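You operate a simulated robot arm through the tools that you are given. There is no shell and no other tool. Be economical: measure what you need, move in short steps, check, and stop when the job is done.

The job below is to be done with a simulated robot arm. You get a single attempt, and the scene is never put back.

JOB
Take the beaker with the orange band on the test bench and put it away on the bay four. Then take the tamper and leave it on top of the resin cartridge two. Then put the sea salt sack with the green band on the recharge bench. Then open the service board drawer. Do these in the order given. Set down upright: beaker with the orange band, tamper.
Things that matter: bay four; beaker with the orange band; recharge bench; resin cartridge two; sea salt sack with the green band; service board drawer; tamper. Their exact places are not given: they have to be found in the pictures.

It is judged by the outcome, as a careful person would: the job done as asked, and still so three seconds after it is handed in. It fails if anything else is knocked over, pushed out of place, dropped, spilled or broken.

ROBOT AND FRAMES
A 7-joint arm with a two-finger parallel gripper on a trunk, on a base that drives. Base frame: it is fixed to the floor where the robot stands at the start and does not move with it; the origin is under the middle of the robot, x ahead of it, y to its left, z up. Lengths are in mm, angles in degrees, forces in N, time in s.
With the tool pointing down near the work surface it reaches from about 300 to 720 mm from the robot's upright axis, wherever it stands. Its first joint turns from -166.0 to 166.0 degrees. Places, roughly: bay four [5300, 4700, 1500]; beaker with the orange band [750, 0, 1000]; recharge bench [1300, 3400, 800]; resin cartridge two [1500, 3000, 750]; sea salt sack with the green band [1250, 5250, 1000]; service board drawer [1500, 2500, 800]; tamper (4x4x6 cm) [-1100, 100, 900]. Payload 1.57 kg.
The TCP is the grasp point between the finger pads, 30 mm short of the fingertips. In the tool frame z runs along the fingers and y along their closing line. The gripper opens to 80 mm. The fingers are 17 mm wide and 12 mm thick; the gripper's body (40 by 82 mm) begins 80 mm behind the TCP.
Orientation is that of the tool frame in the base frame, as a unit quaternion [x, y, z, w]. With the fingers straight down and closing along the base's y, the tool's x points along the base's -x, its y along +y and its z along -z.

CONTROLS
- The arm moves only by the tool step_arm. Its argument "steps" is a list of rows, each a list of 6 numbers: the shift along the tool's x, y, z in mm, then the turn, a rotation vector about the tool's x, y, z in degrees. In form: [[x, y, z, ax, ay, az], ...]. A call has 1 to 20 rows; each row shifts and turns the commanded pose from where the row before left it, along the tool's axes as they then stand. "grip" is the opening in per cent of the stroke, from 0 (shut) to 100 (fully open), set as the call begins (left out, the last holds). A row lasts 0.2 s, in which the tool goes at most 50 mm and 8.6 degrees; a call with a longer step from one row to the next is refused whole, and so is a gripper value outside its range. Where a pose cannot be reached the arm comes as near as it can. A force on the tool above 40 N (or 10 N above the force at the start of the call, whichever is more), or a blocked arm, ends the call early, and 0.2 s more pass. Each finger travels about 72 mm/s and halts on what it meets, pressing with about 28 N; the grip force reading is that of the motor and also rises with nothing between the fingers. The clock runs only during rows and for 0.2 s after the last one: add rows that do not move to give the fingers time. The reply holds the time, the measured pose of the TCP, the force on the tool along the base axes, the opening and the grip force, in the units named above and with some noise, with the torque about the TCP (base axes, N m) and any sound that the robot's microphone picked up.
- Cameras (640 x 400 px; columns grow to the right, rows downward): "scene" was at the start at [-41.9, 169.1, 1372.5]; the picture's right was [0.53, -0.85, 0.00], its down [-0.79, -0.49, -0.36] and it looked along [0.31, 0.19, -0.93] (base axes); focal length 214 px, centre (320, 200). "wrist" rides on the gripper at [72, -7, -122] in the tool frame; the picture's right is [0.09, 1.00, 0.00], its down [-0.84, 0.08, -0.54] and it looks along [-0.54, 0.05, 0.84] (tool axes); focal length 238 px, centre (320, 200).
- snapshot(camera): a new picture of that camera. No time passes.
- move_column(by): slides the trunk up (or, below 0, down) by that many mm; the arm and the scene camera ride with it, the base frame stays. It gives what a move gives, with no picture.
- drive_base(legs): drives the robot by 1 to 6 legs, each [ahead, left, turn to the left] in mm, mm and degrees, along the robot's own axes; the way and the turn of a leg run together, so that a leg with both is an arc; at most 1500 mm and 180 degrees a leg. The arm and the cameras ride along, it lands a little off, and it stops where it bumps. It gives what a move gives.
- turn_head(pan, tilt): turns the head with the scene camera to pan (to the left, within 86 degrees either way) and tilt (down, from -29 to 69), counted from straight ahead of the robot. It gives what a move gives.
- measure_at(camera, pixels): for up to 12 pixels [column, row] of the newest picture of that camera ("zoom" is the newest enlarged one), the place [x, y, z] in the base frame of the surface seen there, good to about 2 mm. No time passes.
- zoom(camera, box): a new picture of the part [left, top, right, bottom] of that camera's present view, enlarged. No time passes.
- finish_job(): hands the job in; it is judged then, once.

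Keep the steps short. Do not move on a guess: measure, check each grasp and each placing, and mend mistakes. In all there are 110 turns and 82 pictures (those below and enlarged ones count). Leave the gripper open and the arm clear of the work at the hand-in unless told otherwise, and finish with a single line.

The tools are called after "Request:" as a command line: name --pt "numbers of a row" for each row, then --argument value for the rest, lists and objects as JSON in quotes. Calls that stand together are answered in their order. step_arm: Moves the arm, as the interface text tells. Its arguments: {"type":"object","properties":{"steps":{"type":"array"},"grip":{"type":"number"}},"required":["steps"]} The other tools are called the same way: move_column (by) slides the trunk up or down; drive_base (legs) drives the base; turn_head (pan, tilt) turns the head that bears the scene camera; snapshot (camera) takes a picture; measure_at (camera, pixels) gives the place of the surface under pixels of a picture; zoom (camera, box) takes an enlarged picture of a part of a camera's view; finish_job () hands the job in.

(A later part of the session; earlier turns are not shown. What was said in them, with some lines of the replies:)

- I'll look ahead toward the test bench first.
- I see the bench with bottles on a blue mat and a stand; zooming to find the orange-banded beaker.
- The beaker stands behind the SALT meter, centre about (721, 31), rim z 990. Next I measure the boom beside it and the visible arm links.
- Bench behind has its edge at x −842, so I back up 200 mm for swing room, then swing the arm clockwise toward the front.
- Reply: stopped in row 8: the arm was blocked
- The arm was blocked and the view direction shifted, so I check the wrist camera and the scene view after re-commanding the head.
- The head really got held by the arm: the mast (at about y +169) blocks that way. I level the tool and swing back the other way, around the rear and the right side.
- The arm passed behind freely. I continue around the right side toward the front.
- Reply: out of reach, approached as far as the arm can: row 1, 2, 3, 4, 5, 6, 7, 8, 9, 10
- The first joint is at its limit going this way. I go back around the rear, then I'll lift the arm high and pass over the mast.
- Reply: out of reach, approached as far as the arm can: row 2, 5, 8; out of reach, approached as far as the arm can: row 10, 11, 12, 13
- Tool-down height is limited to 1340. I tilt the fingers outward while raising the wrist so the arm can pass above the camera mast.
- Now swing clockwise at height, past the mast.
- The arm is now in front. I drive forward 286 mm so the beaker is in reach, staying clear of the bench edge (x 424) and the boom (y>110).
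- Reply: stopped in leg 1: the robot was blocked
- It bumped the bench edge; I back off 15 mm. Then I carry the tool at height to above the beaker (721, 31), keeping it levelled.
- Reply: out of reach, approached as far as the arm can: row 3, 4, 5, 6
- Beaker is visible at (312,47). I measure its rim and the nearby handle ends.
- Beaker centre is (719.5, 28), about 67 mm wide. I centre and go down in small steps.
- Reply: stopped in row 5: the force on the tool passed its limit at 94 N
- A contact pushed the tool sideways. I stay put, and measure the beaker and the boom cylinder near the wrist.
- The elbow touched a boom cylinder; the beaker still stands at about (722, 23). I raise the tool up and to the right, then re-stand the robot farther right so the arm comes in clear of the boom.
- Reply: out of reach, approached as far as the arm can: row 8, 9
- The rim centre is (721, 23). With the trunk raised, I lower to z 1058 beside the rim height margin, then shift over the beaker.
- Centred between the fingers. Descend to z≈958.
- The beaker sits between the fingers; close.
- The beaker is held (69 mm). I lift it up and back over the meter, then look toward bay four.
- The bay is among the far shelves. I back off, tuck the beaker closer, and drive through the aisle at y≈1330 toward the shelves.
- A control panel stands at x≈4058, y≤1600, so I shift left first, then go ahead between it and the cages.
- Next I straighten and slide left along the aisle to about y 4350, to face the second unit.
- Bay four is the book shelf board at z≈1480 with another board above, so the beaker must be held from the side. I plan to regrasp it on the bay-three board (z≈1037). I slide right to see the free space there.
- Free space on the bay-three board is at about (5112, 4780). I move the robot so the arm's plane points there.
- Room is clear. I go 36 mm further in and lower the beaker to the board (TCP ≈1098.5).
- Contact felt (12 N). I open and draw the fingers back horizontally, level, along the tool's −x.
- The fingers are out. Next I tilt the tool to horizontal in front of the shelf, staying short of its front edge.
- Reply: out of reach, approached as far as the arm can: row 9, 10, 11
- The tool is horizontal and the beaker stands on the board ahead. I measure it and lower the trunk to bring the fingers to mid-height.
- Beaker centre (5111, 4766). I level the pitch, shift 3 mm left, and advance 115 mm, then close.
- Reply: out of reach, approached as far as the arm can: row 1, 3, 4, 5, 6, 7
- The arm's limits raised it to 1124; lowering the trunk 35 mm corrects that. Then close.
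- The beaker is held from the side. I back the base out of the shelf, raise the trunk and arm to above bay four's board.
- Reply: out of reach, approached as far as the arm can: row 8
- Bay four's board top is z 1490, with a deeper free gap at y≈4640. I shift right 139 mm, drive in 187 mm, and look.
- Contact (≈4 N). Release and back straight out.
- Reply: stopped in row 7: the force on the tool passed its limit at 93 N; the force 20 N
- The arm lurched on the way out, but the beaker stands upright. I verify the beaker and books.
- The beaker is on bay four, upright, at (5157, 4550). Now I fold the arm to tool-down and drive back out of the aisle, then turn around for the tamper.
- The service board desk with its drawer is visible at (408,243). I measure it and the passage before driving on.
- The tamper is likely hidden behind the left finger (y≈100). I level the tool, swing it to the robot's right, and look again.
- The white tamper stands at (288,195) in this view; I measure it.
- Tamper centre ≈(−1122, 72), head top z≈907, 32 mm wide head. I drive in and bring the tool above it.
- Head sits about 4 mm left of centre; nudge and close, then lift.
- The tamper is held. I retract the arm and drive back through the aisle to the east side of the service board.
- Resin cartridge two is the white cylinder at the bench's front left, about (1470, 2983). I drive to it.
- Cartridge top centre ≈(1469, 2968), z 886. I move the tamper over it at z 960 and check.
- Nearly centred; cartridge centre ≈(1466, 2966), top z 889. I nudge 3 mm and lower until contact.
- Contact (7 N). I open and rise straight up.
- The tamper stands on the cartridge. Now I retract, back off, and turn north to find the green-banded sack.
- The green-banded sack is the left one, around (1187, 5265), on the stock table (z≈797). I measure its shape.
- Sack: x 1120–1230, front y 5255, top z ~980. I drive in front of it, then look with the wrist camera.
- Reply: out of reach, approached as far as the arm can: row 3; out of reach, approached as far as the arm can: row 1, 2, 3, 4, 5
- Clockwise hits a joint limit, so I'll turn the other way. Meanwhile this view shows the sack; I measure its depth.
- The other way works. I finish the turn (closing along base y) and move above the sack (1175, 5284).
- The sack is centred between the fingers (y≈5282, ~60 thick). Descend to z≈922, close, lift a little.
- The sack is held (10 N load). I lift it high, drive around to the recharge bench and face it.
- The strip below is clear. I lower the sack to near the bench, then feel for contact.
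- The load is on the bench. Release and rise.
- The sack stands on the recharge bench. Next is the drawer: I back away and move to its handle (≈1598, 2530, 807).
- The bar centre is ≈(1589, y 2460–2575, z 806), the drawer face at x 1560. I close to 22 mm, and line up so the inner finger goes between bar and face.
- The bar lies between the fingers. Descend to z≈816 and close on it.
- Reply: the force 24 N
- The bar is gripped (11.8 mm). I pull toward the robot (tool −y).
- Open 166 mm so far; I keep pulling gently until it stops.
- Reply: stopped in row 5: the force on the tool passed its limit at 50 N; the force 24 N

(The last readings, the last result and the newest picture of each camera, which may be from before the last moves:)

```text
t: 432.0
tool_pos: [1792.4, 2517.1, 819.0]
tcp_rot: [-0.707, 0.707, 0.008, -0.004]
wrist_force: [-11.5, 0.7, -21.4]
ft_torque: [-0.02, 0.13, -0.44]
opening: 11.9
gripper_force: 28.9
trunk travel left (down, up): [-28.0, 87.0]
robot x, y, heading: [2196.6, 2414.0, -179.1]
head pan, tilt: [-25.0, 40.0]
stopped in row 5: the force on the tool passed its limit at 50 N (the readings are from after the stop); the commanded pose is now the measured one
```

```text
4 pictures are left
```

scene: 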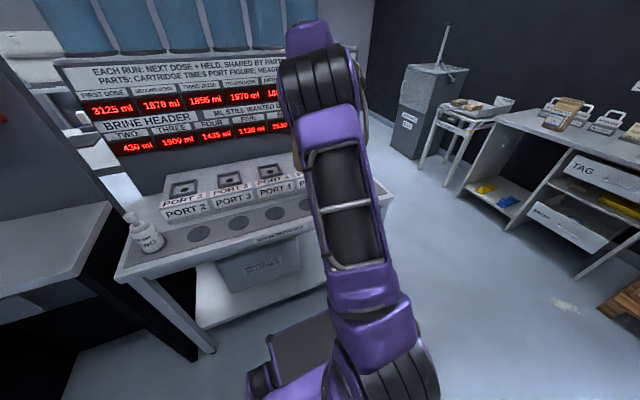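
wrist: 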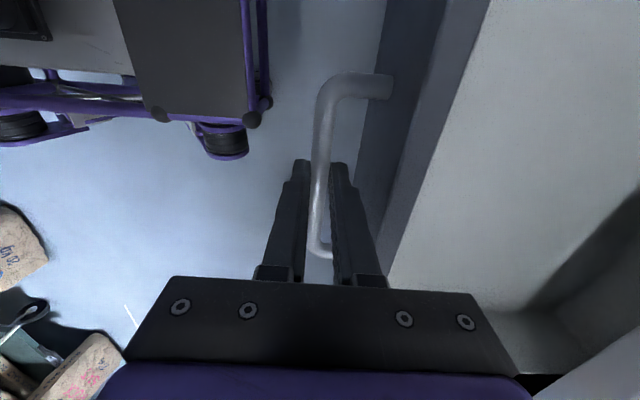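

The drawer hit its end stop at about 200 mm open. I open the fingers slightly, rise straight up off the bar.

Request:
step_arm --pt "0 0 0 0 0 0" --pt "0 0 0 0 0 0" --pt "0 0 -6 0 0 0" --pt "0 0 -10 0 0 0" --pt "0 0 -15 0 0 0" --pt "0 0 -25 0 0 0" --pt "0 0 -30 0 0 0" --pt "0 0 -40 0 0 0" --pt "0 0 -40 0 0 0" --pt "0 0 -30 0 0 0" --grip 27

Request:
drive_base --legs '[[-250, 0, 0]]'

Request:
step_arm --pt "0 0 0 0 0 0" --pt "0 0 0 0 0 0" --pt "0 0 0 0 0 0" --pt "0 0 0 0 0 0" --pt "0 0 0 0 0 0" --grip 100

Request:
turn_head --pan -5 --tilt 28

Request:
snapshot --camera "scene"

```text
t: 434.2
tool_pos: [1801.9, 2515.5, 1017.6]
tcp_rot: [0.707, -0.707, -0.008, 0.004]
wrist_force: [0.1, 0.8, 0.5]
ft_torque: [0.0, 0.02, 0.03]
opening: 21.7
gripper_force: 0.1
trunk travel left (down, up): [-28.0, 87.0]
robot x, y, heading: [2197.8, 2416.0, -179.3]
head pan, tilt: [-25.0, 40.0]
```

```text
t: 436.1
tool_pos: [2056.6, 2520.7, 1018.6]
tcp_rot: [-0.706, 0.708, 0.008, -0.004]
wrist_force: [-0.2, 0.9, -0.6]
ft_torque: [0.02, -0.02, -0.02]
opening: 21.6
gripper_force: 0.0
trunk travel left (down, up): [-28.0, 87.0]
robot x, y, heading: [2450.4, 2421.4, -179.4]
head pan, tilt: [-25.0, 40.0]
```

```text
t: 437.2
tool_pos: [2055.3, 2520.8, 1020.2]
tcp_rot: [-0.706, 0.708, 0.008, -0.004]
wrist_force: [-0.4, 0.0, -0.2]
ft_torque: [0.03, -0.02, 0.0]
opening: 79.8
gripper_force: 0.0
trunk travel left (down, up): [-28.0, 87.0]
robot x, y, heading: [2449.9, 2420.4, -179.3]
head pan, tilt: [-25.0, 40.0]
```

```text
t: 438.1
tool_pos: [2056.1, 2519.7, 1019.2]
tcp_rot: [-0.707, 0.708, 0.008, -0.004]
wrist_force: [0.4, -0.1, -0.1]
ft_torque: [-0.01, 0.05, 0.03]
opening: 80.2
gripper_force: 0.0
trunk travel left (down, up): [-28.0, 87.0]
robot x, y, heading: [2452.4, 2420.4, -179.4]
head pan, tilt: [-5.0, 28.0]
```

```text
3 pictures are left
```

scene: 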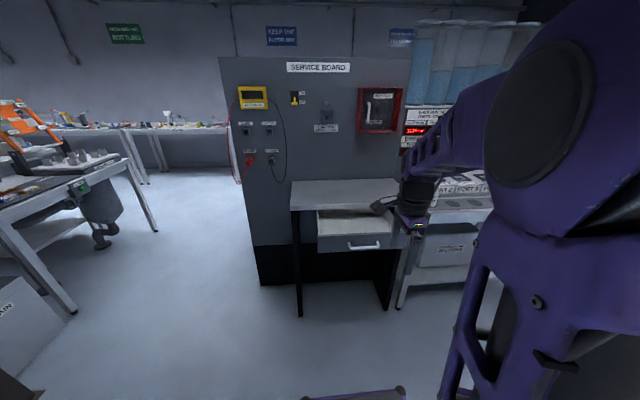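

The drawer stands open, the gripper is open and the arm is clear. I'm handing in.

Request:
finish_job

```text
The job is handed in.
```

The job is handed in: the beaker is upright on bay four, though it was dragged about 100 mm when the arm lurched on release. The tamper is upright on resin cartridge two, the green-band sack is on the recharge bench, and the service board drawer is open about 200 mm. The arm also hit the boom by the test bench, and the base bumped the bench edge; I saw no damage or displacement from either.
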